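You operate a simulated robot arm through the tools that you are given. There is no shell and no other tool. Be economical: measure what you need, move in short steps, check, and stop when the job is done.

The job below is to be done with a simulated robot arm. You get a single attempt, and the scene is never put back.

TASK
Put both carrot cubes from the round tin into the tray's small part.
Fine: draw the tray slide toward the tin first, rest the lid on the round mat, and put the lid back on.

Only the result counts: the job must be done as asked and must still hold three seconds after the hand-in. Knocking over, shifting, dropping, spilling or breaking anything else fails it. Lids that push on must go on centred and level and be pressed home; caps that screw on are set level and turned clockwise until they are tight.

THE ROBOT
A 6-joint arm with a two-finger parallel gripper, fixed in place. Base frame: the origin is at the foot of the arm, x ahead of it, y to its left, z up; the work surface is at about z = 86.3. Units: cm, degrees, N and s.
With the tool pointing down near the work surface it reaches from about 24 to 64 cm from the base axis. Its first joint turns from -66.0 to 66.0 degrees. Payload 2.7 kg.
The TCP is the grasp point between the finger pads, 2.3 cm short of the fingertips. In the tool frame z runs along the fingers and y along their closing line. The gripper opens to 9.4 cm. The fingers are 3.8 cm wide and 1 cm thick; the gripper's body (5.4 by 9.6 cm) begins 3.9 cm behind the TCP.
Orientation is that of the tool frame in the base frame, as a unit quaternion [x, y, z, w]. With the fingers straight down and closing along the base's y, the tool's x points along the base's -x, its y along +y and its z along -z.

THE INTERFACE
- The arm moves only by the tool arm_command. Its argument "plan" is a list of rows, each an object (a shift or turn left out is 0, a gripper value left out holds the last) with "angular": the turn, a rotation vector about the base's x, y, z in units of 60 degrees (1.0 is 60 degrees), a list of three; "translation": the shift along the base's x, y, z in units of 400 mm (1.0 is 400 mm), a list of three; "fingers": the finger opening in mm, from 0 to 94. In form: [{"angular": [ax, ay, az], "translation": [dx, dy, dz], "fingers": fingers}, ...]. A call has 1 to 10 rows; each row is the pose to reach, as a shift and turn from the pose commanded when the call began. A call with a number of a shift or a turn outside -1 to 1 is refused whole. A row lasts 0.2 s, in which the tool goes at most 5 cm and 8.6 degrees; a call with a longer step from one row to the next is refused whole, and so is a gripper value outside its range. A pose out of reach is approached as far as the arm can. The call stops where the force on the tool passes 60 N (or 10 N more than at its start, if that is more) or the arm is blocked; 0.2 s more then pass. The fingers move at their own pace (about 4.5 cm/s each) and stop on an object; they squeeze with about 23 N. The grip force told is the motor's: it shows also when the fingers shut on nothing. Time passes only in rows, and 0.2 s behind the last, so rows that repeat a pose let the fingers close. The reply holds the time, the measured pose of the TCP, the force on the tool along the base axes, the opening and the grip force, in the units named above and with some noise, with the torque about the TCP (base axes, N m) and any sound that the robot's microphone picked up.
- Cameras (640 x 400 px; columns grow to the right, rows downward): "scene" is fixed at [8.08, -44.05, 139.79]; the picture's right is [0.69, -0.72, 0.00], its down [-0.47, -0.45, -0.76] and it looks along [0.55, 0.53, -0.65] (base axes); focal length 286 px, centre (320, 200). "wrist" rides on the gripper at [8.6, 1.6, -7.5] in the tool frame; the picture's right is [-0.18, 0.98, 0.00], its down [-0.58, -0.11, -0.81] and it looks along [-0.79, -0.15, 0.59] (tool axes); focal length 243 px, centre (320, 200). There is no depth. A picture from a camera that has moved, and an enlarged one, comes with that camera's place and axes in the base frame and with its lens.
- camera(camera): a new picture of that camera. The clock stands still meanwhile.
- close_up(camera, box): a new picture of the part [left, top, right, bottom] of that camera's present view, enlarged. The clock stands still meanwhile.
- sign_off(): hands the job in; it is judged then, once.

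Go step by step. Nothing tells you positions but the pictures and the camera data: compare them with the known pose of the tool, close in by small moves and look again before you grip or let go. The budget is 120 turns and 64 pictures, counting those below and the enlarged ones. Unless the task says otherwise, let go and move clear before handing in, and close with one line.

The tools are called after "Request:" as a command line: name --argument value ..., lists and objects as JSON in quotes. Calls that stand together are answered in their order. arm_command: Moves the arm, as the interface text tells. Its arguments: {"type":"object","properties":{"plan":{"type":"array"}},"required":["plan"]} The other tools are called the same way: camera (camera) takes a picture; close_up (camera, box) takes an enlarged picture of a part of a camera's view; sign_off () hands the job in.

At the start:

```text
clock: 0.0
position: [34.07, 27.92, 114.92]
orientation: [0.0, 1.0, 0.001, -0.001]
contact_force: [1.0, 0.7, -0.2]
torque: [0.0, -0.01, 0.02]
finger_gap: 9.39
grip_force: 0.0
```

scene: 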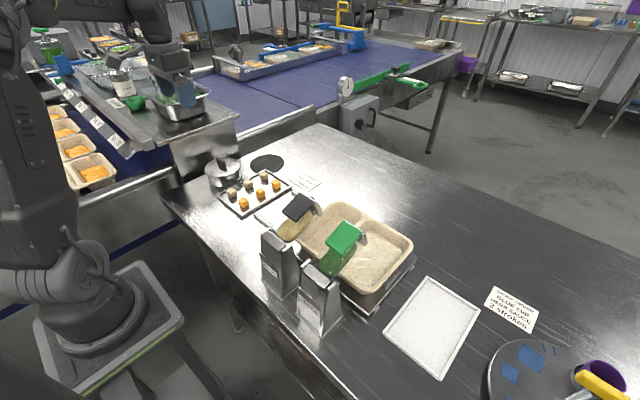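
wrist: 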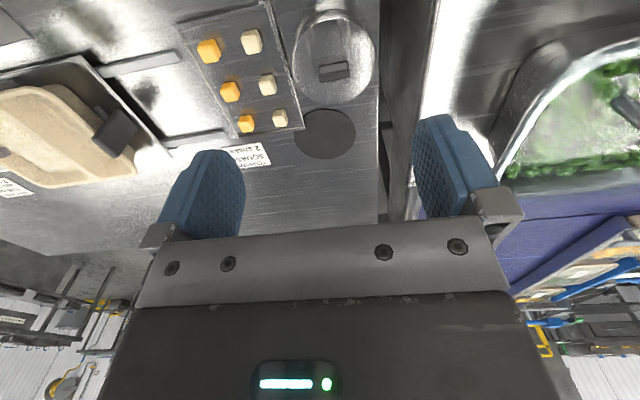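

I see the work table with a round lidded tin, a dark round mat beside it, a board of cubes, and the tray on a slide. I'll enlarge both views before I measure anything.

Request:
close_up --camera "scene" --box '[180, 130, 440, 340]'

Request:
close_up --camera "wrist" --box '[0, 0, 400, 240]'

```text
1.90 times, centred on (310, 235) of scene
camera zoom: at [8.08, -44.05, 139.79], right [0.69, -0.72, 0.0], down [-0.47, -0.45, -0.76], along [0.55, 0.53, -0.65], focal length 544 px, centre (339, 133)
```

zoom: 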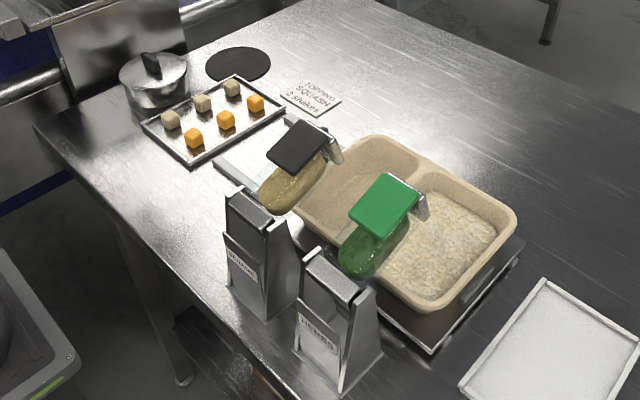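

```text
1.60 times, centred on (200, 120) of wrist
camera zoom: at [25.29, 29.42, 122.6], right [0.18, 0.98, 0.0], down [0.58, -0.11, 0.81], along [0.79, -0.15, -0.59], focal length 388 px, centre (512, 328)
```

zoom: 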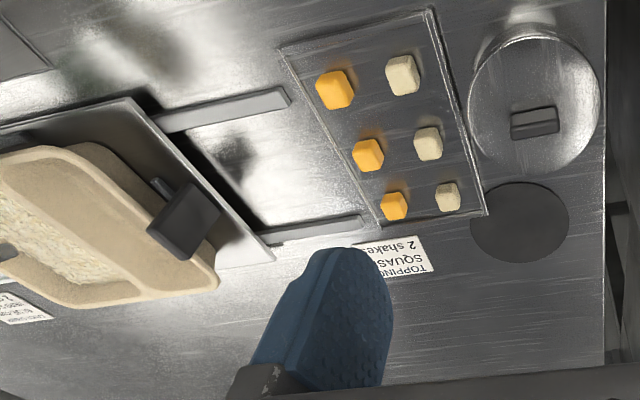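

The round tin is at about (40, 28.5), its lid top near z 90, and the mat is at about (54, 25). The slide covers x 34–53, y -31 to -6, on rails that run on to y≈7.5. Next I'll lower the wrist for a closer look at the slide's edge.

Request:
arm_command --plan '[{"translation": [-0.02, -0.1, -0.04]}, {"translation": [-0.04, -0.2, -0.08]}, {"translation": [-0.06, -0.3, -0.12]}, {"translation": [-0.08, -0.4, -0.16]}, {"translation": [-0.1, -0.5, -0.2]}, {"translation": [-0.12, -0.6, -0.24]}]'

Request:
camera --camera "wrist"

```text
clock: 1.4
position: [29.02, 3.86, 105.51]
orientation: [-0.002, 1.0, 0.001, 0.0]
contact_force: [-1.0, -0.7, 0.0]
torque: [0.01, -0.02, -0.05]
finger_gap: 9.41
grip_force: 0.2
```

```text
59 pictures are left
camera wrist: at [20.34, 5.37, 113.09], right [0.18, 0.98, 0.0], down [0.58, -0.11, 0.81], along [0.79, -0.15, -0.59], focal length 243 px, centre (320, 200)
```

wrist: 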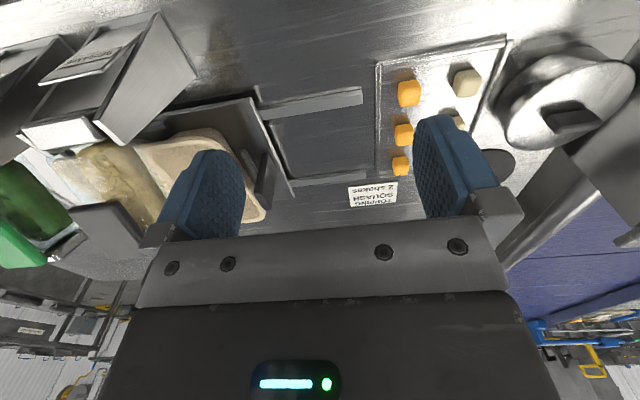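

The dark piece at the slide's tin-side end may be a handle. I'll enlarge that area.

Request:
close_up --camera "wrist" --box '[120, 80, 380, 240]'

Request:
close_up --camera "scene" --box '[250, 175, 350, 245]'

```text
2.46 times, centred on (250, 160) of wrist
camera zoom: at [20.34, 5.37, 113.09], right [0.18, 0.98, 0.0], down [0.58, -0.11, 0.81], along [0.79, -0.15, -0.59], focal length 597 px, centre (492, 298)
```

zoom: 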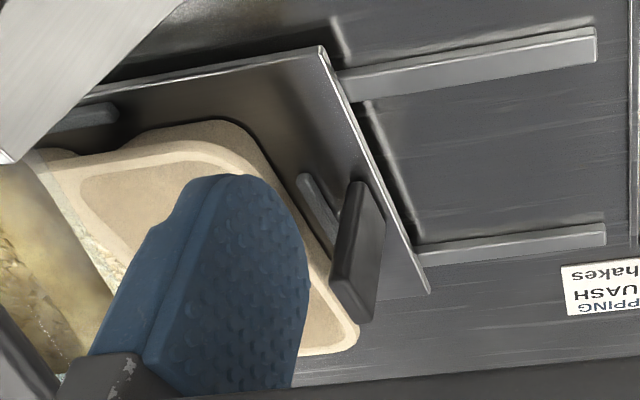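

```text
5.71 times, centred on (300, 210) of scene
camera zoom: at [8.09, -44.05, 139.79], right [0.69, -0.72, 0.0], down [-0.47, -0.45, -0.76], along [0.55, 0.53, -0.65], focal length 1632 px, centre (434, 143)
```

zoom: 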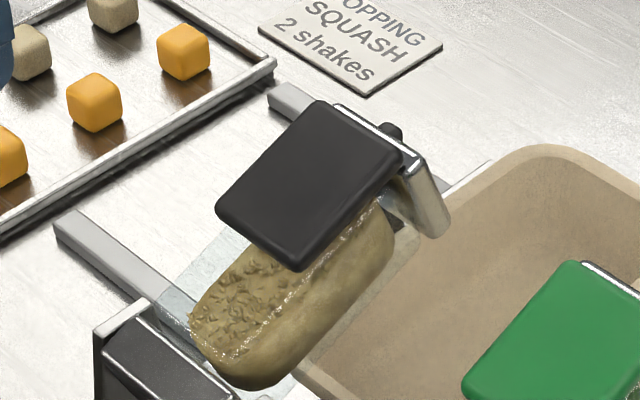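

The slide has a dark upright handle near (44, -7, 91), with the squash tub hanging close to it at about (34, -14, 104). I'll turn the wrist camera toward it for a better view.

Request:
arm_command --plan '[{"angular": [0, 0, -0.125], "translation": [0.028, 0.02, -0.008]}, {"angular": [0, 0, -0.25], "translation": [0.056, 0.04, -0.016]}, {"angular": [0, 0, -0.375], "translation": [0.084, 0.06, -0.024]}, {"angular": [0, 0, -0.5], "translation": [0.112, 0.08, -0.032]}, {"angular": [0, 0, -0.625], "translation": [0.14, 0.1, -0.04]}, {"angular": [0, 0, -0.75], "translation": [0.168, 0.12, -0.048]}, {"angular": [0, 0, -0.875], "translation": [0.196, 0.14, -0.056]}, {"angular": [0, 0, -1.0], "translation": [0.225, 0.16, -0.06]}]'

Request:
camera --camera "wrist"

```text
clock: 3.2
position: [38.05, 10.29, 103.0]
orientation: [0.5, 0.866, 0.001, 0.001]
contact_force: [0.7, -0.5, 0.9]
torque: [0.01, 0.02, -0.01]
finger_gap: 9.4
grip_force: 0.1
```

```text
56 pictures are left
camera wrist: at [35.2, 18.52, 110.65], right [0.94, 0.33, 0.0], down [0.19, -0.56, 0.81], along [0.27, -0.76, -0.59], focal length 243 px, centre (320, 200)
```

wrist: 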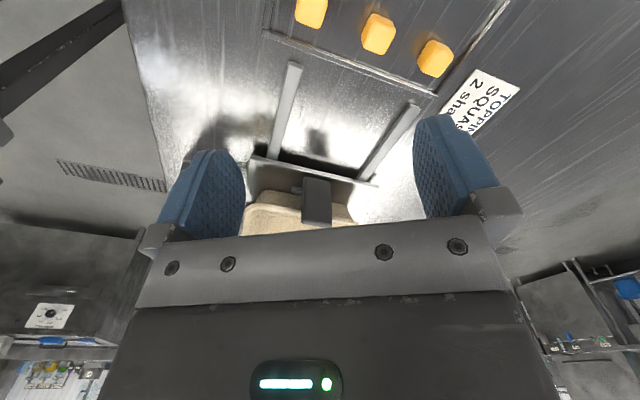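

Request:
close_up --camera "wrist" --box '[240, 140, 390, 240]'

```text
4.00 times, centred on (315, 190) of wrist
camera zoom: at [35.2, 18.52, 110.65], right [0.94, 0.33, 0.0], down [0.19, -0.56, 0.81], along [0.27, -0.76, -0.59], focal length 970 px, centre (340, 240)
```

zoom: 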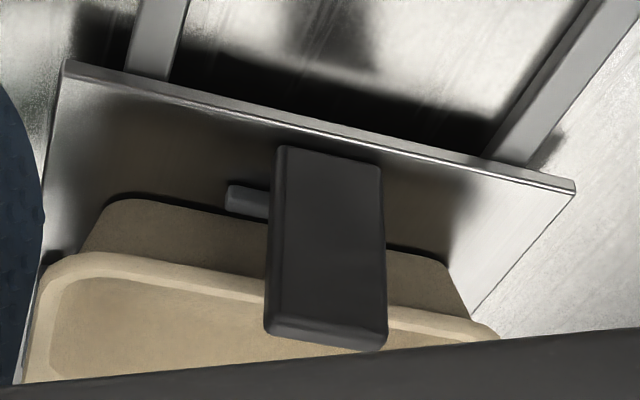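

The handle is an upright block at about (43.6, -6.6), 3.7 cm wide along x, 1.5 cm thick, with its top at z≈95. I'll turn so the fingers close along x and move above it with the camera on the tin side.

Request:
arm_command --plan '[{"angular": [0, 0, -0.1], "translation": [0.028, -0.08, 0.01]}, {"angular": [0, 0, -0.2], "translation": [0.056, -0.16, 0.01]}, {"angular": [0, 0, -0.3], "translation": [0.084, -0.24, 0.01]}, {"angular": [0, 0, -0.4], "translation": [0.112, -0.32, 0.01]}, {"angular": [0, 0, -0.5], "translation": [0.139, -0.395, 0.0]}]'

Request:
camera --camera "wrist"

Request:
close_up --camera "scene" --box '[220, 130, 400, 260]'

```text
clock: 4.4
position: [43.74, -5.58, 103.05]
orientation: [0.707, 0.707, 0.0, 0.0]
contact_force: [0.2, -0.2, 0.3]
torque: [-0.01, -0.03, -0.03]
finger_gap: 9.41
grip_force: 0.0
```

```text
54 pictures are left
camera wrist: at [45.31, 3.03, 110.63], right [0.98, -0.18, 0.0], down [-0.11, -0.58, 0.81], along [-0.15, -0.79, -0.59], focal length 243 px, centre (320, 200)
```

wrist: 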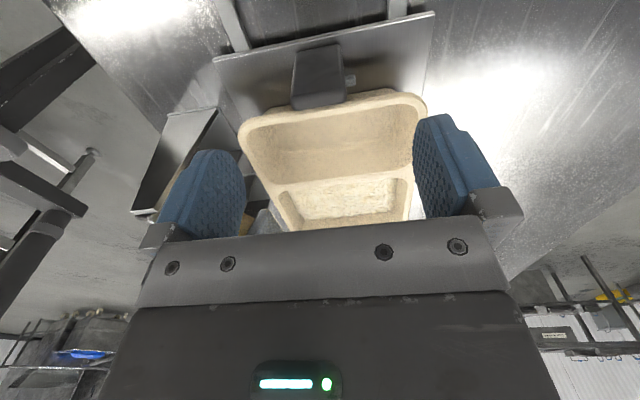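

```text
3.08 times, centred on (310, 195) of scene
camera zoom: at [8.09, -44.05, 139.79], right [0.69, -0.72, 0.0], down [-0.47, -0.45, -0.76], along [0.55, 0.53, -0.65], focal length 879 px, centre (351, 215)
```

zoom: 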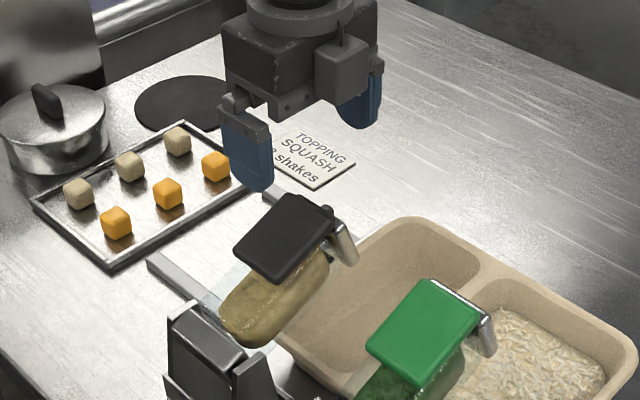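

The handle lies straight below, centred near (43.5, -6.3). I'll lower onto it and close.

Request:
arm_command --plan '[{"translation": [-0.005, 0.003, -0.08]}, {"translation": [-0.005, 0.003, -0.16]}, {"translation": [-0.005, 0.003, -0.21]}, {"translation": [-0.005, 0.003, -0.245]}, {"translation": [-0.005, 0.003, -0.245], "fingers": 20}, {"translation": [-0.005, 0.003, -0.245], "fingers": 20}, {"translation": [-0.005, 0.003, -0.245], "fingers": 20}]'

Request:
camera --camera "wrist"

```text
clock: 6.0
position: [43.43, -5.26, 93.09]
orientation: [0.706, 0.708, 0.001, 0.002]
contact_force: [6.1, -1.1, -3.0]
torque: [0.12, 0.52, -0.03]
finger_gap: 3.98
grip_force: 20.4
```

```text
52 pictures are left
camera wrist: at [45.07, 3.25, 100.73], right [0.98, -0.18, 0.0], down [-0.11, -0.58, 0.81], along [-0.15, -0.79, -0.59], focal length 243 px, centre (320, 200)
```

wrist: 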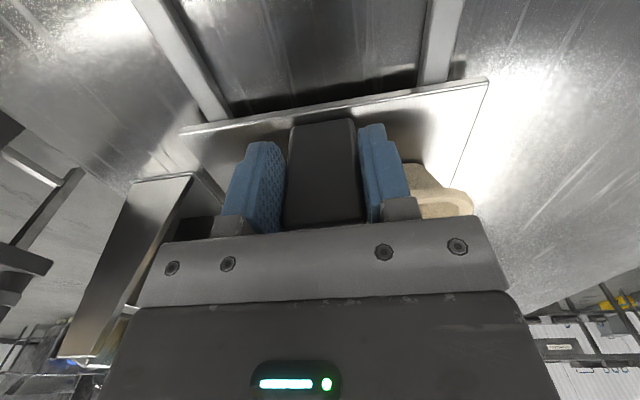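

The grip holds on the handle at a 3.98 cm gap. I'll draw the slide gently in +y.

Request:
arm_command --plan '[{"translation": [0, 0.01, 0]}, {"translation": [0, 0.025, 0]}, {"translation": [0, 0.045, 0]}, {"translation": [0, 0.065, 0]}, {"translation": [0, 0.085, 0]}, {"translation": [0, 0.105, 0]}, {"translation": [0, 0.125, 0]}, {"translation": [0, 0.14, 0]}, {"translation": [0, 0.15, 0]}]'

Request:
camera --camera "scene"

```text
clock: 8.0
position: [43.42, 0.64, 93.18]
orientation: [0.707, 0.707, 0.0, 0.0]
contact_force: [-2.1, -2.2, -8.6]
torque: [-0.27, 0.72, -0.24]
finger_gap: 4.01
grip_force: 45.3
```

```text
51 pictures are left
```

scene: 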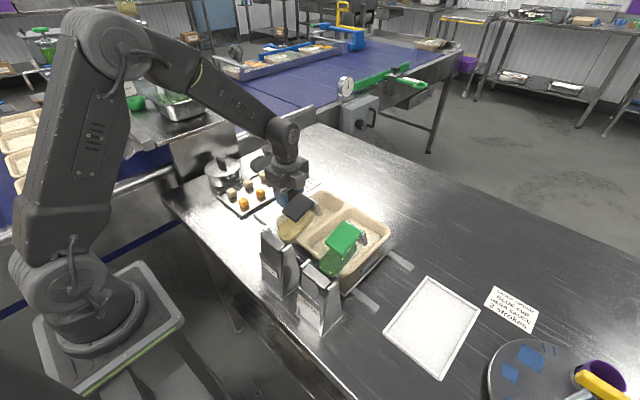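

The slide and tray moved 6 cm together. I'll keep drawing and stop if it meets resistance.

Request:
arm_command --plan '[{"translation": [0, 0.01, 0]}, {"translation": [0, 0.025, 0]}, {"translation": [0, 0.045, 0]}, {"translation": [0, 0.065, 0]}, {"translation": [0, 0.085, 0]}, {"translation": [0, 0.1, 0]}, {"translation": [0, 0.11, 0]}, {"translation": [0, 0.115, 0]}]'

Request:
camera --camera "wrist"

Request:
close_up --camera "scene" --box '[190, 140, 420, 310]'

```text
clock: 9.8
position: [43.5, 5.18, 93.22]
orientation: [0.707, 0.707, -0.001, 0.001]
contact_force: [-5.5, -0.8, -2.6]
torque: [0.19, 0.27, -0.05]
finger_gap: 3.98
grip_force: 44.8
```

```text
50 pictures are left
camera wrist: at [45.08, 13.8, 100.74], right [0.98, -0.18, 0.0], down [-0.11, -0.58, 0.81], along [-0.15, -0.79, -0.59], focal length 243 px, centre (320, 200)
```

wrist: 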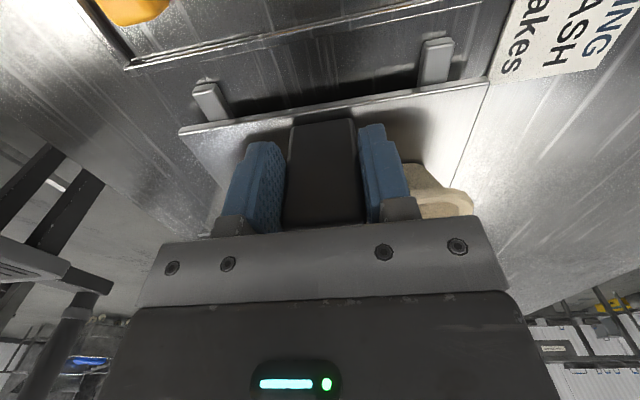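

```text
2.35 times, centred on (305, 225) of scene
camera zoom: at [8.07, -44.05, 139.79], right [0.69, -0.72, 0.0], down [-0.47, -0.45, -0.76], along [0.55, 0.53, -0.65], focal length 672 px, centre (355, 141)
```

zoom: 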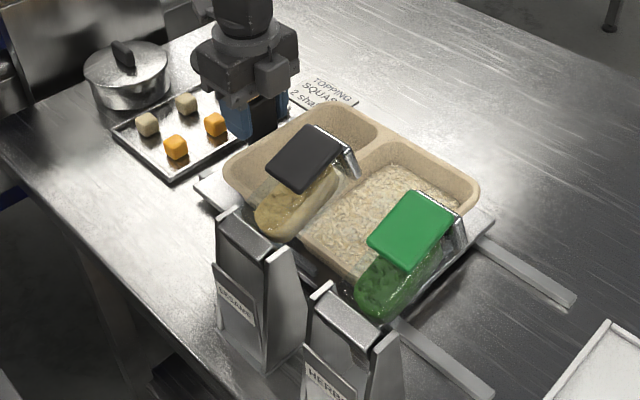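

About 3 cm of rail is still exposed and the pan is clear. I'll draw a little further.

Request:
arm_command --plan '[{"translation": [0, 0.01, 0]}, {"translation": [0, 0.02, 0]}, {"translation": [0, 0.03, 0]}, {"translation": [0, 0.04, 0]}, {"translation": [0, 0.05, 0]}, {"translation": [0, 0.05, 0]}]'

Request:
camera --camera "wrist"

```text
clock: 11.2
position: [43.57, 6.94, 93.06]
orientation: [0.708, 0.707, -0.001, 0.0]
contact_force: [-11.7, -35.9, -1.7]
torque: [0.22, -0.75, -0.02]
finger_gap: 4.0
grip_force: 44.9
```

```text
48 pictures are left
camera wrist: at [45.13, 15.51, 100.77], right [0.98, -0.19, 0.0], down [-0.11, -0.58, 0.81], along [-0.15, -0.79, -0.59], focal length 243 px, centre (320, 200)
```

wrist: 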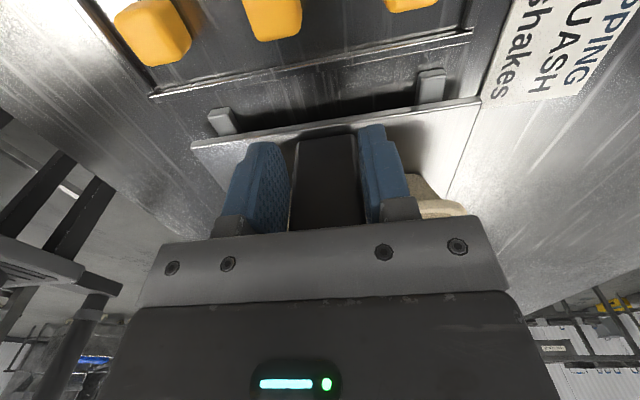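

A 36 N pull means the slide has reached its end stop, about 12 cm of travel. I'll ease off, open and rise.

Request:
arm_command --plan '[{"translation": [0, -0.006, 0]}, {"translation": [0, -0.006, 0], "fingers": 70}, {"translation": [0, -0.006, 0], "fingers": 70}, {"translation": [0, -0.006, 0.06], "fingers": 70}, {"translation": [0, -0.006, 0.16], "fingers": 90}, {"translation": [0, -0.006, 0.26], "fingers": 90}]'

Request:
camera --camera "wrist"

Request:
close_up --camera "scene" --box '[190, 140, 420, 310]'

```text
clock: 12.6
position: [43.7, 7.13, 103.49]
orientation: [0.707, 0.708, 0.0, 0.0]
contact_force: [-0.4, 0.6, -0.4]
torque: [-0.01, -0.01, 0.03]
finger_gap: 8.99
grip_force: 0.1
```

```text
47 pictures are left
camera wrist: at [45.29, 15.64, 111.03], right [0.98, -0.18, 0.0], down [-0.11, -0.58, 0.81], along [-0.15, -0.79, -0.59], focal length 243 px, centre (320, 200)
```

wrist: 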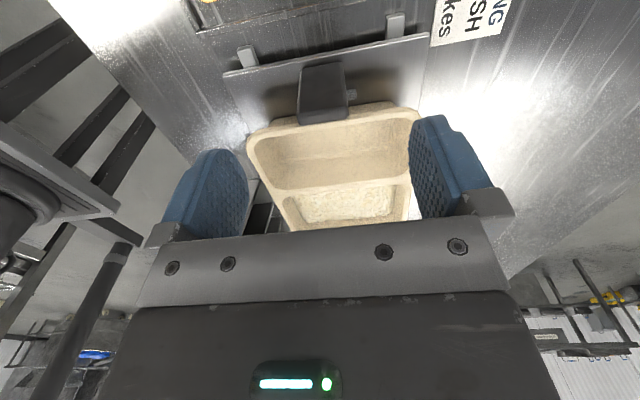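

```text
2.35 times, centred on (305, 225) of scene
camera zoom: at [8.08, -44.05, 139.79], right [0.69, -0.72, 0.0], down [-0.47, -0.45, -0.76], along [0.55, 0.53, -0.65], focal length 672 px, centre (355, 141)
```

zoom: 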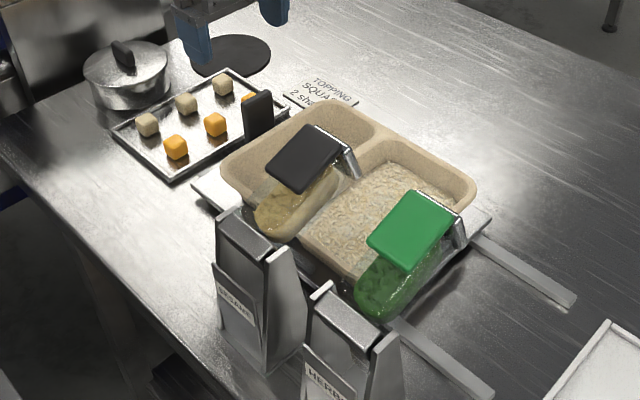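

The slide is out, and the small part is clear, covering about x 36–51, y -7 to 2. Next I'll turn the wrist back and move up to the tin to look at its lid.

Request:
arm_command --plan '[{"angular": [0, 0, 0.1], "translation": [-0.0, 0.0, 0.04]}, {"angular": [0, 0, 0.22], "translation": [-0.02, 0.05, 0.07]}, {"angular": [0, 0, 0.36], "translation": [-0.06, 0.13, 0.07]}, {"angular": [0, 0, 0.5], "translation": [-0.1, 0.2, 0.07]}, {"angular": [0, 0, 0.63], "translation": [-0.14, 0.28, 0.07]}, {"angular": [0, 0, 0.76], "translation": [-0.18, 0.36, 0.07]}, {"angular": [0, 0, 0.88], "translation": [-0.22, 0.44, 0.07]}, {"angular": [0, 0, 1.0], "translation": [-0.26, 0.5, 0.07]}]'

Request:
arm_command --plan '[{"angular": [0, 0, 0.13], "translation": [0, 0, -0.02]}, {"angular": [0, 0, 0.26], "translation": [0, 0, -0.05]}, {"angular": [0, 0, 0.39], "translation": [0, 0, -0.05]}, {"angular": [0, 0, 0.5], "translation": [0, 0, -0.05]}]'

Request:
camera --camera "wrist"

Request:
close_up --camera "scene" --box '[190, 135, 310, 215]'

```text
clock: 14.4
position: [33.11, 27.06, 106.38]
orientation: [0.257, 0.966, 0.001, 0.0]
contact_force: [0.3, 0.5, 0.1]
torque: [0.01, 0.02, 0.0]
finger_gap: 8.98
grip_force: 0.2
```

```text
clock: 15.4
position: [33.06, 26.95, 104.44]
orientation: [-0.002, 1.0, 0.001, 0.0]
contact_force: [0.4, -0.6, -0.2]
torque: [-0.01, 0.02, -0.01]
finger_gap: 9.0
grip_force: 0.1
```

```text
45 pictures are left
camera wrist: at [24.49, 28.51, 111.97], right [0.18, 0.98, 0.0], down [0.58, -0.11, 0.81], along [0.79, -0.14, -0.59], focal length 243 px, centre (320, 200)
```

wrist: 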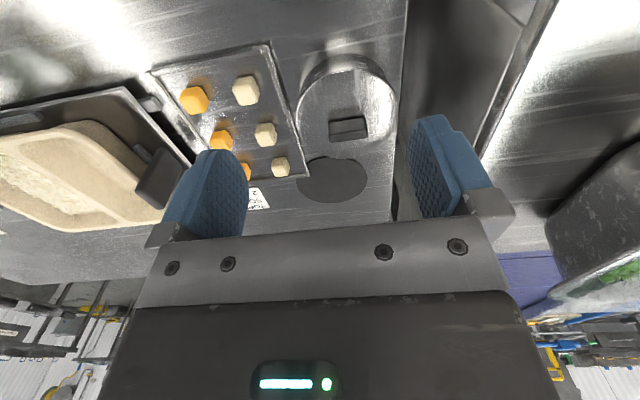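

```text
5.00 times, centred on (250, 175) of scene
camera zoom: at [8.08, -44.05, 139.79], right [0.69, -0.72, 0.0], down [-0.47, -0.45, -0.76], along [0.55, 0.53, -0.65], focal length 1428 px, centre (670, 325)
```

zoom: 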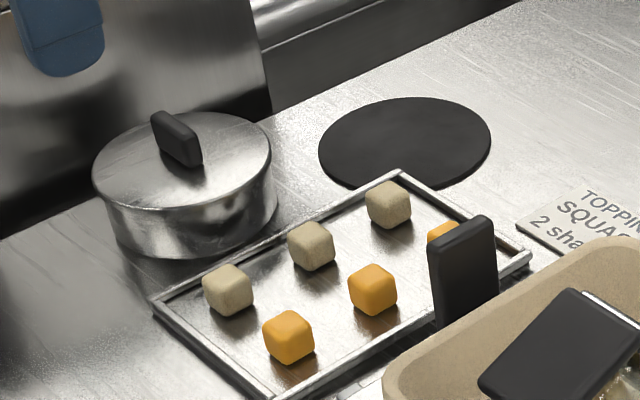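

The lid has a bar handle lying along y, with its centre near (40.6, 29). I'll enlarge the view to fix its edges.

Request:
close_up --camera "wrist" --box '[280, 40, 420, 210]'

Request:
close_up --camera "scene" --box '[200, 150, 250, 190]'

```text
2.35 times, centred on (350, 125) of wrist
camera zoom: at [24.49, 28.51, 111.97], right [0.18, 0.98, 0.0], down [0.58, -0.11, 0.81], along [0.79, -0.14, -0.59], focal length 571 px, centre (249, 376)
```

zoom: 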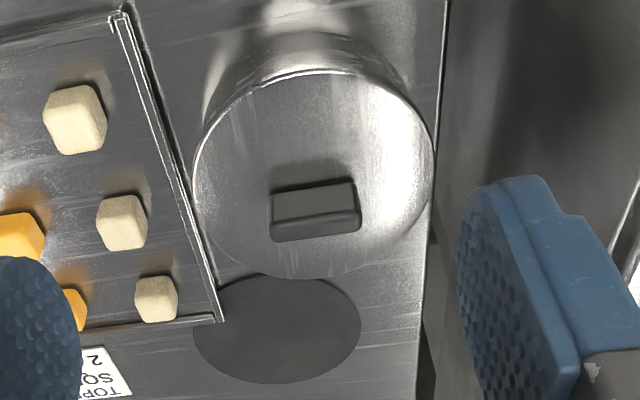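

```text
10.00 times, centred on (225, 170) of scene
camera zoom: at [8.08, -44.05, 139.79], right [0.69, -0.72, 0.0], down [-0.47, -0.45, -0.76], along [0.55, 0.53, -0.65], focal length 2855 px, centre (1270, 500)
```

zoom: 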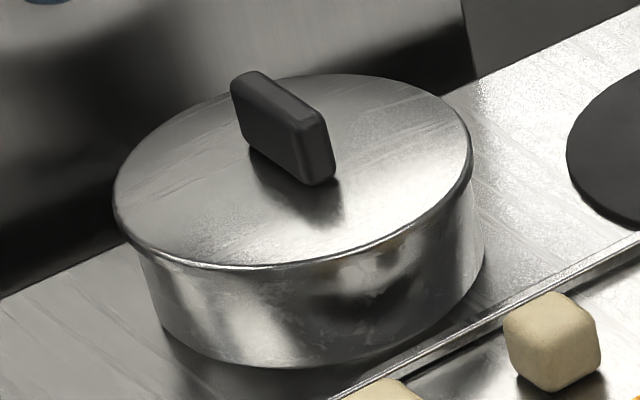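

Measured: handle centre about (40.6, 28.65), top about z 92, lid plate about z 89.9. I'll hover just above it to check the centring.

Request:
arm_command --plan '[{"translation": [0.05, 0.01, -0.05]}, {"translation": [0.1, 0.02, -0.1]}, {"translation": [0.15, 0.034, -0.15]}, {"translation": [0.1885, 0.0425, -0.2]}, {"translation": [0.1885, 0.0425, -0.205]}]'

Request:
camera --camera "wrist"

Request:
close_up --camera "scene" --box '[190, 135, 270, 195]'

```text
clock: 16.6
position: [40.6, 28.75, 96.0]
orientation: [-0.001, 1.0, 0.001, 0.001]
contact_force: [0.7, -0.4, -0.5]
torque: [0.0, -0.02, 0.0]
finger_gap: 9.01
grip_force: 0.0
```

```text
41 pictures are left
camera wrist: at [31.88, 30.23, 103.73], right [0.18, 0.98, 0.0], down [0.58, -0.11, 0.81], along [0.79, -0.15, -0.59], focal length 243 px, centre (320, 200)
```

wrist: 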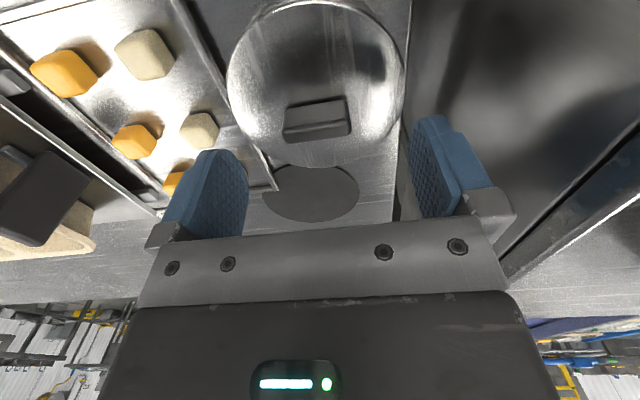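

```text
6.67 times, centred on (230, 165) of scene
camera zoom: at [8.09, -44.05, 139.79], right [0.69, -0.72, 0.0], down [-0.47, -0.45, -0.76], along [0.55, 0.53, -0.65], focal length 1904 px, centre (920, 433)
```

zoom: 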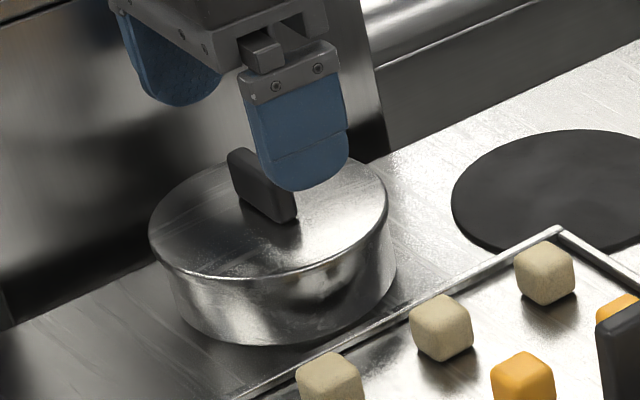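

The handle centre now reads (40.7, 28.4), so I'll shift 0.3 cm in -y. Then I'll go lower with the fingers partly closed and check again.

Request:
arm_command --plan '[{"translation": [0.002, -0.008, -0.02], "fingers": 62}, {"translation": [0.002, -0.008, -0.05], "fingers": 62}, {"translation": [0.002, -0.008, -0.07], "fingers": 58}, {"translation": [0.002, -0.008, -0.08], "fingers": 58}]'

Request:
close_up --camera "wrist" --box '[200, 40, 440, 240]'

Request:
close_up --camera "scene" --box '[190, 135, 270, 195]'

```text
clock: 17.6
position: [40.68, 28.34, 93.09]
orientation: [-0.001, 1.0, 0.001, 0.0]
contact_force: [0.5, 0.1, 0.1]
torque: [0.02, 0.02, -0.02]
finger_gap: 5.81
grip_force: 0.1
```

```text
2.00 times, centred on (320, 140) of wrist
camera zoom: at [32.1, 29.88, 100.58], right [0.18, 0.98, 0.0], down [0.58, -0.11, 0.81], along [0.79, -0.15, -0.59], focal length 485 px, centre (320, 320)
```

zoom: 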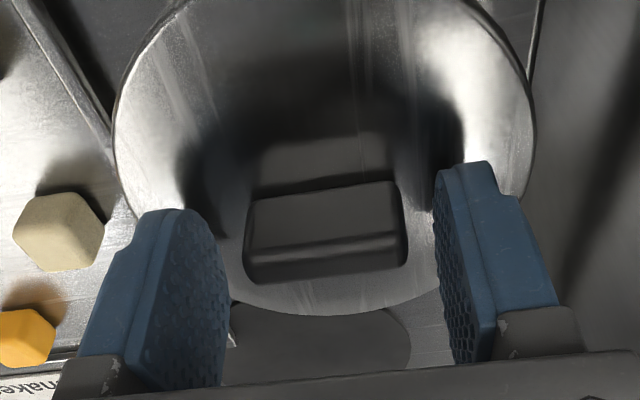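

```text
6.67 times, centred on (230, 165) of scene
camera zoom: at [8.08, -44.05, 139.79], right [0.69, -0.72, 0.0], down [-0.47, -0.45, -0.76], along [0.55, 0.53, -0.65], focal length 1904 px, centre (920, 433)
```

zoom: 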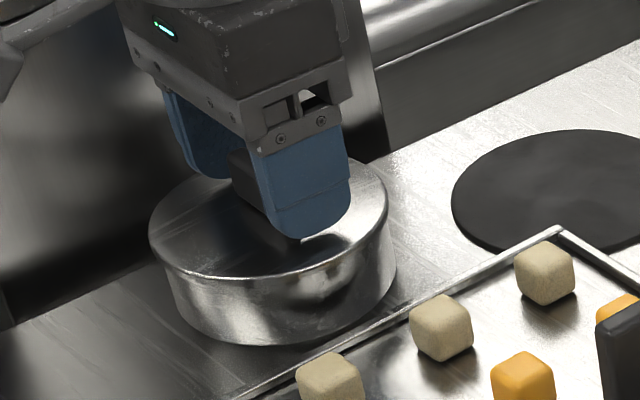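

The handle is centred between the fingers to within a millimetre or so. I'll lower slightly and close.

Request:
arm_command --plan '[{"translation": [0, 0.001, -0.008], "fingers": 58}, {"translation": [0, 0.001, -0.01], "fingers": 45}, {"translation": [0, 0.001, -0.01], "fingers": 30}, {"translation": [0, 0.001, -0.01], "fingers": 30}, {"translation": [0, 0.001, -0.01], "fingers": 30}]'

```text
clock: 18.8
position: [40.66, 28.32, 92.67]
orientation: [-0.001, 1.0, 0.0, 0.001]
contact_force: [-0.8, 3.2, 1.9]
torque: [0.09, 0.03, 0.01]
finger_gap: 3.94
grip_force: 22.6
heard: snap
```

The fingers hold the handle at a 3.94 cm gap. The microphone heard a snap, so I'll look before I lift.

Request:
close_up --camera "scene" --box '[190, 135, 270, 195]'

```text
6.67 times, centred on (230, 165) of scene
camera zoom: at [8.08, -44.04, 139.79], right [0.69, -0.72, 0.0], down [-0.47, -0.45, -0.76], along [0.55, 0.53, -0.65], focal length 1904 px, centre (920, 433)
```

zoom: 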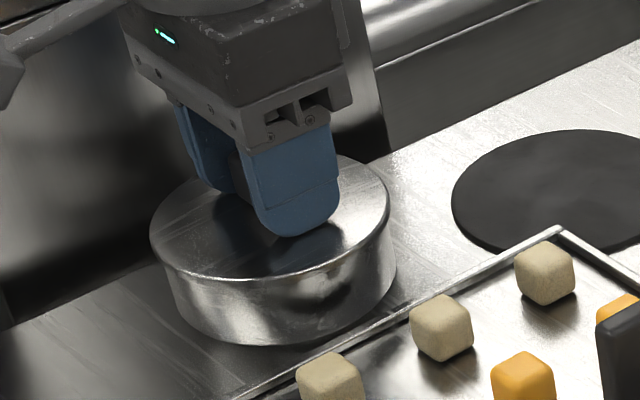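

Nothing has moved. I'll lift the lid slowly, straight up.

Request:
arm_command --plan '[{"translation": [0, 0, 0.006]}, {"translation": [0, 0, 0.015]}, {"translation": [0, 0, 0.03]}, {"translation": [0, 0, 0.05]}, {"translation": [0, 0, 0.075]}]'

Request:
close_up --camera "scene" --box '[190, 115, 290, 195]'

```text
clock: 20.0
position: [40.69, 28.42, 95.66]
orientation: [0.0, 1.0, 0.0, 0.0]
contact_force: [0.3, -0.1, -0.3]
torque: [0.02, -0.01, 0.04]
finger_gap: 3.94
grip_force: 22.8
```

```text
5.00 times, centred on (240, 155) of scene
camera zoom: at [8.09, -44.05, 139.79], right [0.69, -0.72, 0.0], down [-0.47, -0.45, -0.76], along [0.55, 0.53, -0.65], focal length 1428 px, centre (720, 425)
```

zoom: 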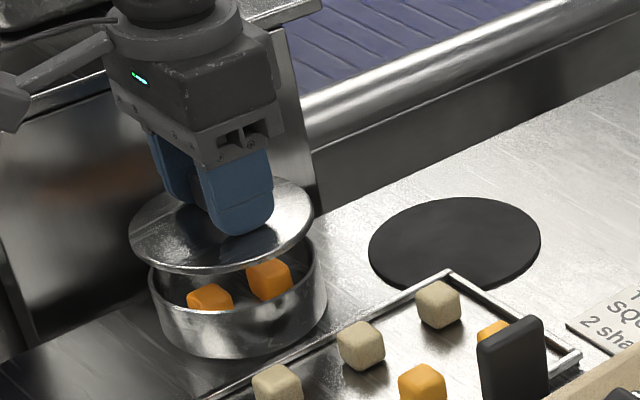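

The lid is off and both carrot cubes can be seen in the tin. I'll carry the lid to above the mat at about (54.3, 25.5).

Request:
arm_command --plan '[{"translation": [0, 0, 0.06]}, {"translation": [0.06, -0.01, 0.08]}, {"translation": [0.14, -0.028, 0.08]}, {"translation": [0.22, -0.046, 0.08]}, {"translation": [0.29, -0.06, 0.06]}, {"translation": [0.34, -0.0725, 0.03]}, {"translation": [0.34, -0.0725, -0.03]}, {"translation": [0.34, -0.0725, -0.06]}]'

Request:
close_up --camera "scene" --box '[210, 115, 310, 195]'

Request:
camera --camera "wrist"

```text
clock: 21.8
position: [54.38, 25.57, 93.27]
orientation: [-0.002, 1.0, 0.0, 0.0]
contact_force: [0.7, -0.6, -0.4]
torque: [-0.01, 0.02, 0.01]
finger_gap: 3.96
grip_force: 23.1
```

```text
5.00 times, centred on (260, 155) of scene
camera zoom: at [8.09, -44.05, 139.79], right [0.69, -0.72, 0.0], down [-0.47, -0.45, -0.76], along [0.55, 0.53, -0.65], focal length 1428 px, centre (620, 425)
```

zoom: 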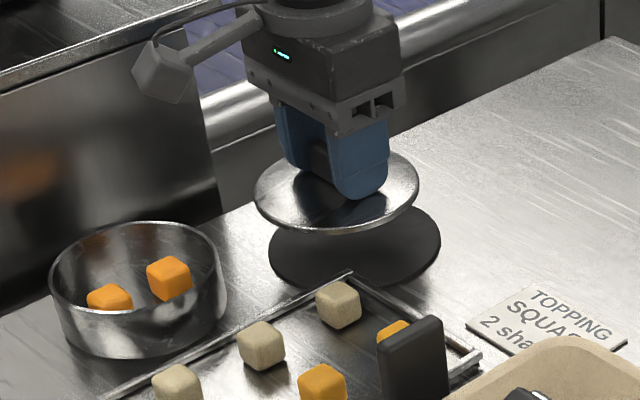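

```text
34 pictures are left
camera wrist: at [45.67, 27.08, 100.81], right [0.18, 0.98, 0.0], down [0.58, -0.11, 0.81], along [0.79, -0.15, -0.59], focal length 243 px, centre (320, 200)
```

wrist: 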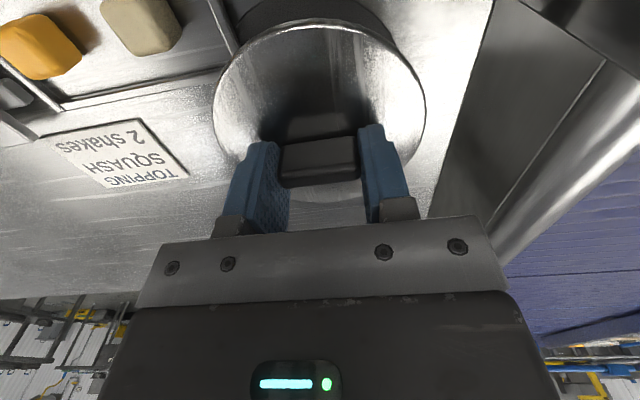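

Against the mat, the lid needs to go about +0.3 cm in x. I'll lower it gently until it touches.

Request:
arm_command --plan '[{"translation": [0.008, -0.002, -0.03]}, {"translation": [0.008, -0.002, -0.05]}, {"translation": [0.008, -0.002, -0.065]}, {"translation": [0.008, -0.002, -0.075]}]'

Request:
close_up --camera "scene" --box '[210, 115, 310, 195]'

```text
clock: 22.8
position: [54.63, 25.31, 90.19]
orientation: [-0.001, 1.0, 0.002, 0.0]
contact_force: [-0.5, -0.2, -0.4]
torque: [0.01, 0.03, -0.01]
finger_gap: 3.95
grip_force: 23.2
```

```text
5.00 times, centred on (260, 155) of scene
camera zoom: at [8.09, -44.05, 139.79], right [0.69, -0.72, 0.0], down [-0.47, -0.45, -0.76], along [0.55, 0.53, -0.65], focal length 1428 px, centre (620, 425)
```

zoom: 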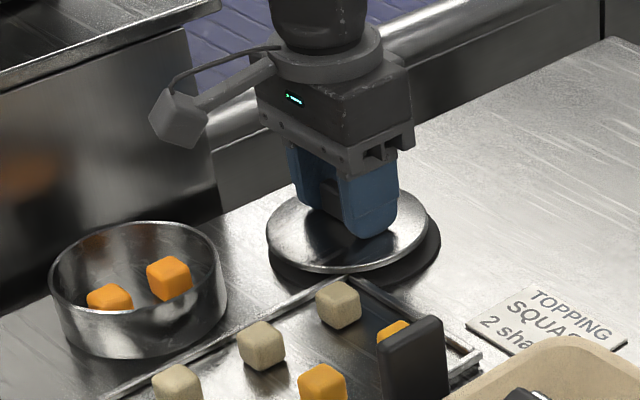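

The lid is over the mat and almost down. I'll lower it in fine steps until I feel contact.

Request:
arm_command --plan '[{"translation": [0, 0, -0.005]}, {"translation": [0, 0, -0.01]}, {"translation": [0, 0, -0.014]}, {"translation": [0, 0, -0.018]}]'

```text
clock: 23.8
position: [54.68, 25.55, 89.76]
orientation: [-0.001, 1.0, 0.001, 0.002]
contact_force: [-0.1, 2.6, 24.9]
torque: [-0.76, 0.75, -0.04]
finger_gap: 3.98
grip_force: 22.8
```

Contact at 25 N, so the lid is on the mat. I'll ease up a little, release and rise.

Request:
arm_command --plan '[{"translation": [0, 0, 0.006]}, {"translation": [0, 0, 0.006], "fingers": 55}, {"translation": [0, 0, 0.006], "fingers": 60}, {"translation": [0, 0, 0.03], "fingers": 60}, {"translation": [0, 0, 0.1], "fingers": 60}, {"translation": [0, 0, 0.2], "fingers": 60}]'

Request:
close_up --camera "scene" --box '[210, 115, 310, 195]'

```text
clock: 25.2
position: [54.82, 25.43, 97.42]
orientation: [-0.001, 1.0, 0.0, -0.001]
contact_force: [-0.2, -0.4, -0.2]
torque: [-0.01, -0.02, -0.01]
finger_gap: 6.01
grip_force: 0.2
```

```text
5.00 times, centred on (260, 155) of scene
camera zoom: at [8.08, -44.05, 139.79], right [0.69, -0.72, 0.0], down [-0.47, -0.45, -0.76], along [0.55, 0.53, -0.65], focal length 1428 px, centre (620, 425)
```

zoom: 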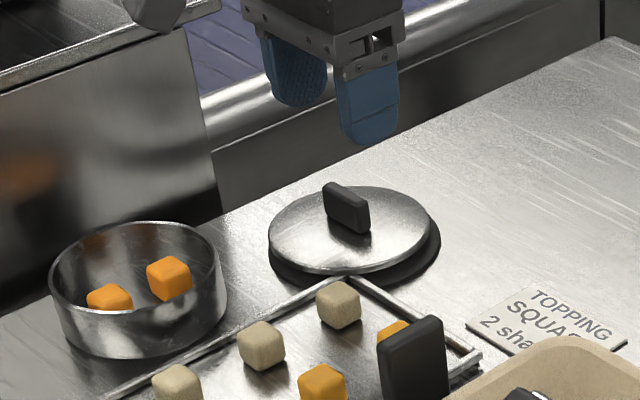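

The lid rests on the mat. Now I'll go back to a viewpoint over the tin to find the cubes.

Request:
arm_command --plan '[{"translation": [-0.04, 0.02, 0.06]}, {"translation": [-0.13, 0.04, 0.1]}, {"translation": [-0.22, 0.06, 0.12]}, {"translation": [-0.31, 0.07, 0.12]}, {"translation": [-0.4, 0.08, 0.12]}, {"translation": [-0.48, 0.08, 0.12]}, {"translation": [-0.52, 0.08, 0.12]}]'

Request:
close_up --camera "wrist" --box '[240, 30, 440, 180]'

Request:
close_up --camera "scene" --box '[200, 150, 260, 190]'

```text
clock: 26.8
position: [33.92, 28.59, 102.15]
orientation: [0.0, 1.0, 0.0, 0.0]
contact_force: [0.1, 0.2, 0.0]
torque: [0.02, -0.01, -0.01]
finger_gap: 6.03
grip_force: 0.0
```

```text
2.67 times, centred on (340, 105) of wrist
camera zoom: at [25.15, 30.19, 109.78], right [0.18, 0.98, 0.0], down [0.58, -0.11, 0.81], along [0.79, -0.15, -0.59], focal length 647 px, centre (267, 453)
```

zoom: 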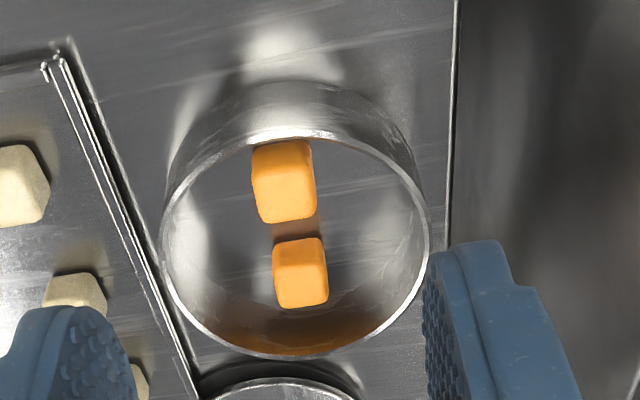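

```text
10.00 times, centred on (230, 170) of scene
camera zoom: at [8.08, -44.05, 139.79], right [0.69, -0.72, 0.0], down [-0.47, -0.45, -0.76], along [0.55, 0.53, -0.65], focal length 2855 px, centre (1220, 500)
```

zoom: 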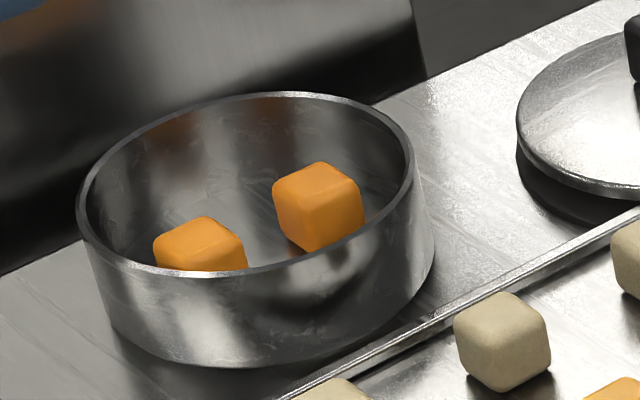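

The cubes sit at about (38.2, 28.4) and (42.4, 28.3), each about 2 cm wide. I'll hover over the nearer one with the fingers at 4 cm.

Request:
arm_command --plan '[{"translation": [0.04, -0.002, -0.05], "fingers": 42}, {"translation": [0.08, -0.004, -0.1], "fingers": 42}, {"translation": [0.13, -0.005, -0.15], "fingers": 42}, {"translation": [0.13, -0.005, -0.19], "fingers": 42}, {"translation": [0.13, -0.005, -0.2], "fingers": 42}]'

Request:
camera --camera "wrist"

Request:
close_up --camera "scene" --box '[190, 135, 270, 195]'

```text
clock: 28.0
position: [39.13, 28.48, 94.3]
orientation: [-0.001, 1.0, 0.001, 0.0]
contact_force: [-0.3, 1.2, 0.5]
torque: [0.03, -0.01, 0.01]
finger_gap: 4.21
grip_force: 0.1
```

```text
29 pictures are left
camera wrist: at [30.41, 29.97, 101.84], right [0.18, 0.98, 0.0], down [0.58, -0.11, 0.81], along [0.79, -0.15, -0.59], focal length 243 px, centre (320, 200)
```

wrist: 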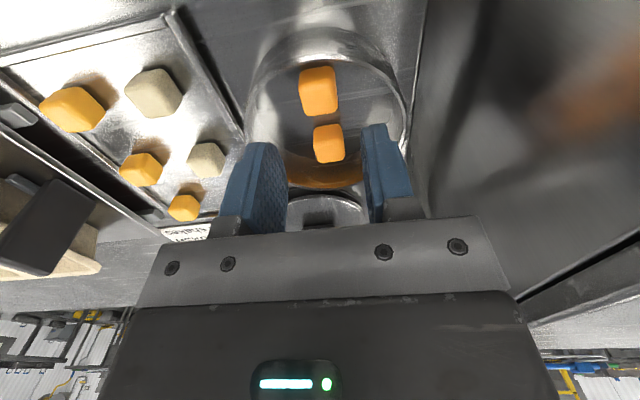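

```text
6.67 times, centred on (230, 165) of scene
camera zoom: at [8.08, -44.05, 139.79], right [0.69, -0.72, 0.0], down [-0.47, -0.45, -0.76], along [0.55, 0.53, -0.65], focal length 1904 px, centre (920, 433)
```

zoom: 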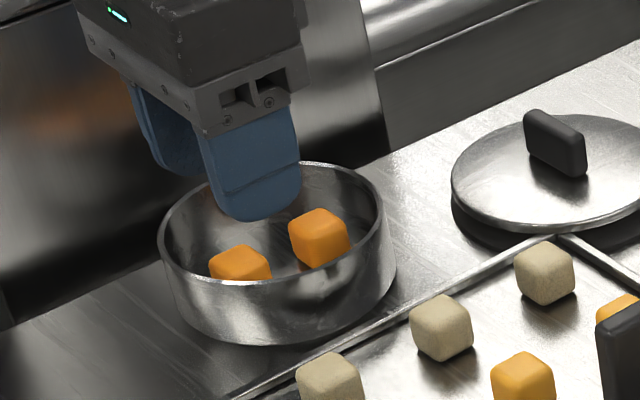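

The near cube reads (38.3, 28.35), which fits. I'll lower into the tin and close.

Request:
arm_command --plan '[{"translation": [0, -0.003, -0.04], "fingers": 42}, {"translation": [0, -0.003, -0.08], "fingers": 42}, {"translation": [0, -0.003, -0.105], "fingers": 42}, {"translation": [0, -0.003, -0.12], "fingers": 42}, {"translation": [0, -0.003, -0.12], "fingers": 30}, {"translation": [0, -0.003, -0.12], "fingers": 16}, {"translation": [0, -0.003, -0.12], "fingers": 16}, {"translation": [0, -0.003, -0.12], "fingers": 16}]'

Request:
close_up --camera "scene" --box '[190, 135, 270, 195]'

```text
clock: 29.8
position: [38.95, 28.25, 89.35]
orientation: [-0.001, 1.0, 0.001, -0.001]
contact_force: [0.0, -0.5, 0.2]
torque: [-0.01, -0.01, -0.01]
finger_gap: 2.06
grip_force: 23.0
```

```text
6.67 times, centred on (230, 165) of scene
camera zoom: at [8.09, -44.05, 139.79], right [0.69, -0.72, 0.0], down [-0.47, -0.45, -0.76], along [0.55, 0.53, -0.65], focal length 1904 px, centre (920, 433)
```

zoom: 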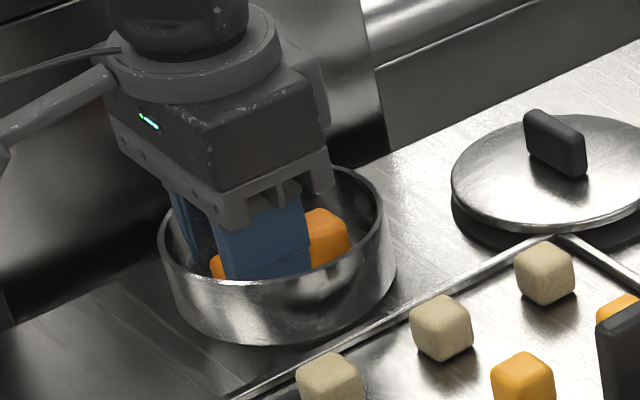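

The cube is held at a 2.06 cm gap. I'll lift it clear and carry it to above the tray's small part.

Request:
arm_command --plan '[{"translation": [0, 0, 0.06]}, {"translation": [0, 0, 0.16]}, {"translation": [0, 0, 0.26]}, {"translation": [0.01, -0.08, 0.34]}, {"translation": [0.03, -0.19, 0.34]}, {"translation": [0.05, -0.3, 0.34]}, {"translation": [0.07, -0.41, 0.34]}, {"translation": [0.09, -0.52, 0.34]}, {"translation": [0.11, -0.63, 0.34]}, {"translation": [0.125, -0.735, 0.34]}]'

Request:
camera --camera "wrist"

Request:
close_up --camera "scene" --box '[220, 120, 380, 240]'

```text
clock: 32.0
position: [44.03, -1.43, 102.89]
orientation: [0.0, 1.0, 0.001, 0.0]
contact_force: [0.1, -0.3, -0.1]
torque: [-0.01, 0.02, 0.0]
finger_gap: 2.03
grip_force: 22.8
```

```text
26 pictures are left
camera wrist: at [35.37, 0.12, 110.6], right [0.18, 0.98, 0.0], down [0.58, -0.11, 0.81], along [0.79, -0.15, -0.59], focal length 243 px, centre (320, 200)
```

wrist: 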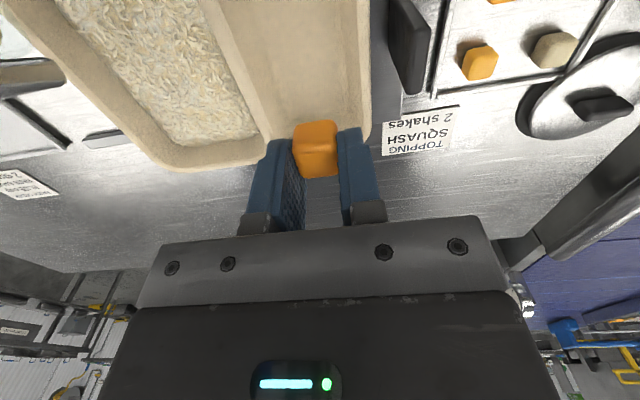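

```text
3.33 times, centred on (300, 180) of scene
camera zoom: at [8.09, -44.05, 139.79], right [0.69, -0.72, 0.0], down [-0.47, -0.45, -0.76], along [0.55, 0.53, -0.65], focal length 952 px, centre (387, 267)
```

zoom: 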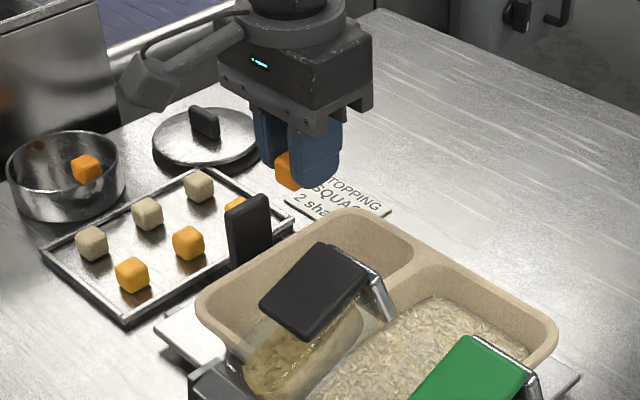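

The small part's floor spans roughly y -5 to 1, x 37 to 50. I'll lower toward (45.2, -2.1).

Request:
arm_command --plan '[{"translation": [0.03, -0.017, -0.06]}, {"translation": [0.03, -0.017, -0.14]}, {"translation": [0.03, -0.017, -0.21]}, {"translation": [0.03, -0.017, -0.245]}]'

Request:
camera --camera "wrist"

Request:
close_up --camera "scene" --box '[230, 140, 370, 240]'

```text
clock: 33.0
position: [45.3, -1.87, 93.22]
orientation: [-0.001, 1.0, 0.001, 0.001]
contact_force: [1.1, 0.3, -1.2]
torque: [-0.03, 0.01, -0.01]
finger_gap: 2.04
grip_force: 23.2
```

```text
24 pictures are left
camera wrist: at [36.67, -0.35, 100.82], right [0.18, 0.98, 0.0], down [0.58, -0.11, 0.81], along [0.79, -0.15, -0.59], focal length 243 px, centre (320, 200)
```

wrist: 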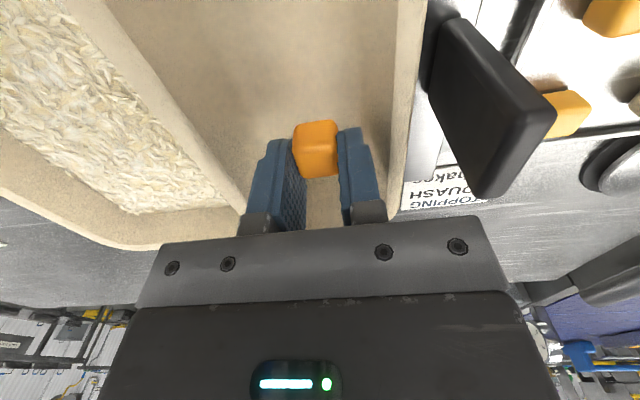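

```text
4.00 times, centred on (300, 190) of scene
camera zoom: at [8.08, -44.05, 139.79], right [0.69, -0.72, 0.0], down [-0.47, -0.45, -0.76], along [0.55, 0.53, -0.65], focal length 1142 px, centre (400, 240)
```

zoom: 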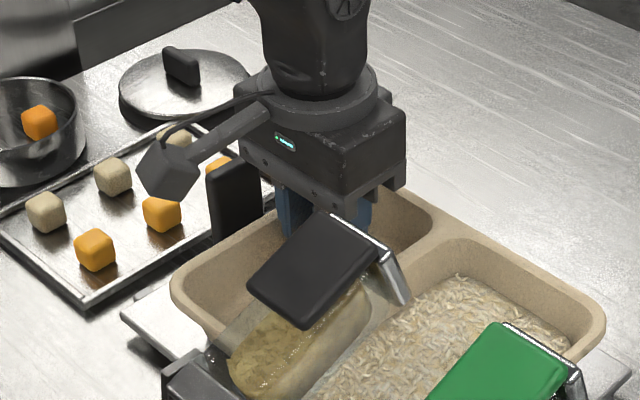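

The cube is inside the part and clear of its walls. I'll go down in small steps.

Request:
arm_command --plan '[{"translation": [0, -0.003, -0.01]}, {"translation": [0, -0.003, -0.02]}, {"translation": [0, -0.003, -0.028]}]'

```text
clock: 33.8
position: [45.35, -1.85, 92.06]
orientation: [-0.001, 1.0, 0.001, 0.0]
contact_force: [-0.4, -0.2, -1.2]
torque: [0.01, 0.0, 0.02]
finger_gap: 2.03
grip_force: 23.1
```

Request:
arm_command --plan '[{"translation": [0, 0, -0.006]}, {"translation": [0, 0, -0.012]}, {"translation": [0, 0, -0.016]}]'

```text
clock: 34.6
position: [45.39, -1.92, 91.48]
orientation: [-0.002, 1.0, 0.001, 0.0]
contact_force: [0.3, -0.3, -0.7]
torque: [0.0, -0.03, -0.02]
finger_gap: 2.03
grip_force: 23.3
```

No contact yet, so I'll keep going down gently.

Request:
arm_command --plan '[{"translation": [0, 0, -0.006]}, {"translation": [0, 0, -0.012]}, {"translation": [0, 0, -0.016]}]'

```text
clock: 35.4
position: [45.23, -1.88, 91.08]
orientation: [-0.001, 1.0, 0.001, 0.0]
contact_force: [-0.5, 0.0, 1.9]
torque: [-0.02, 0.0, 0.01]
finger_gap: 2.07
grip_force: 22.9
```

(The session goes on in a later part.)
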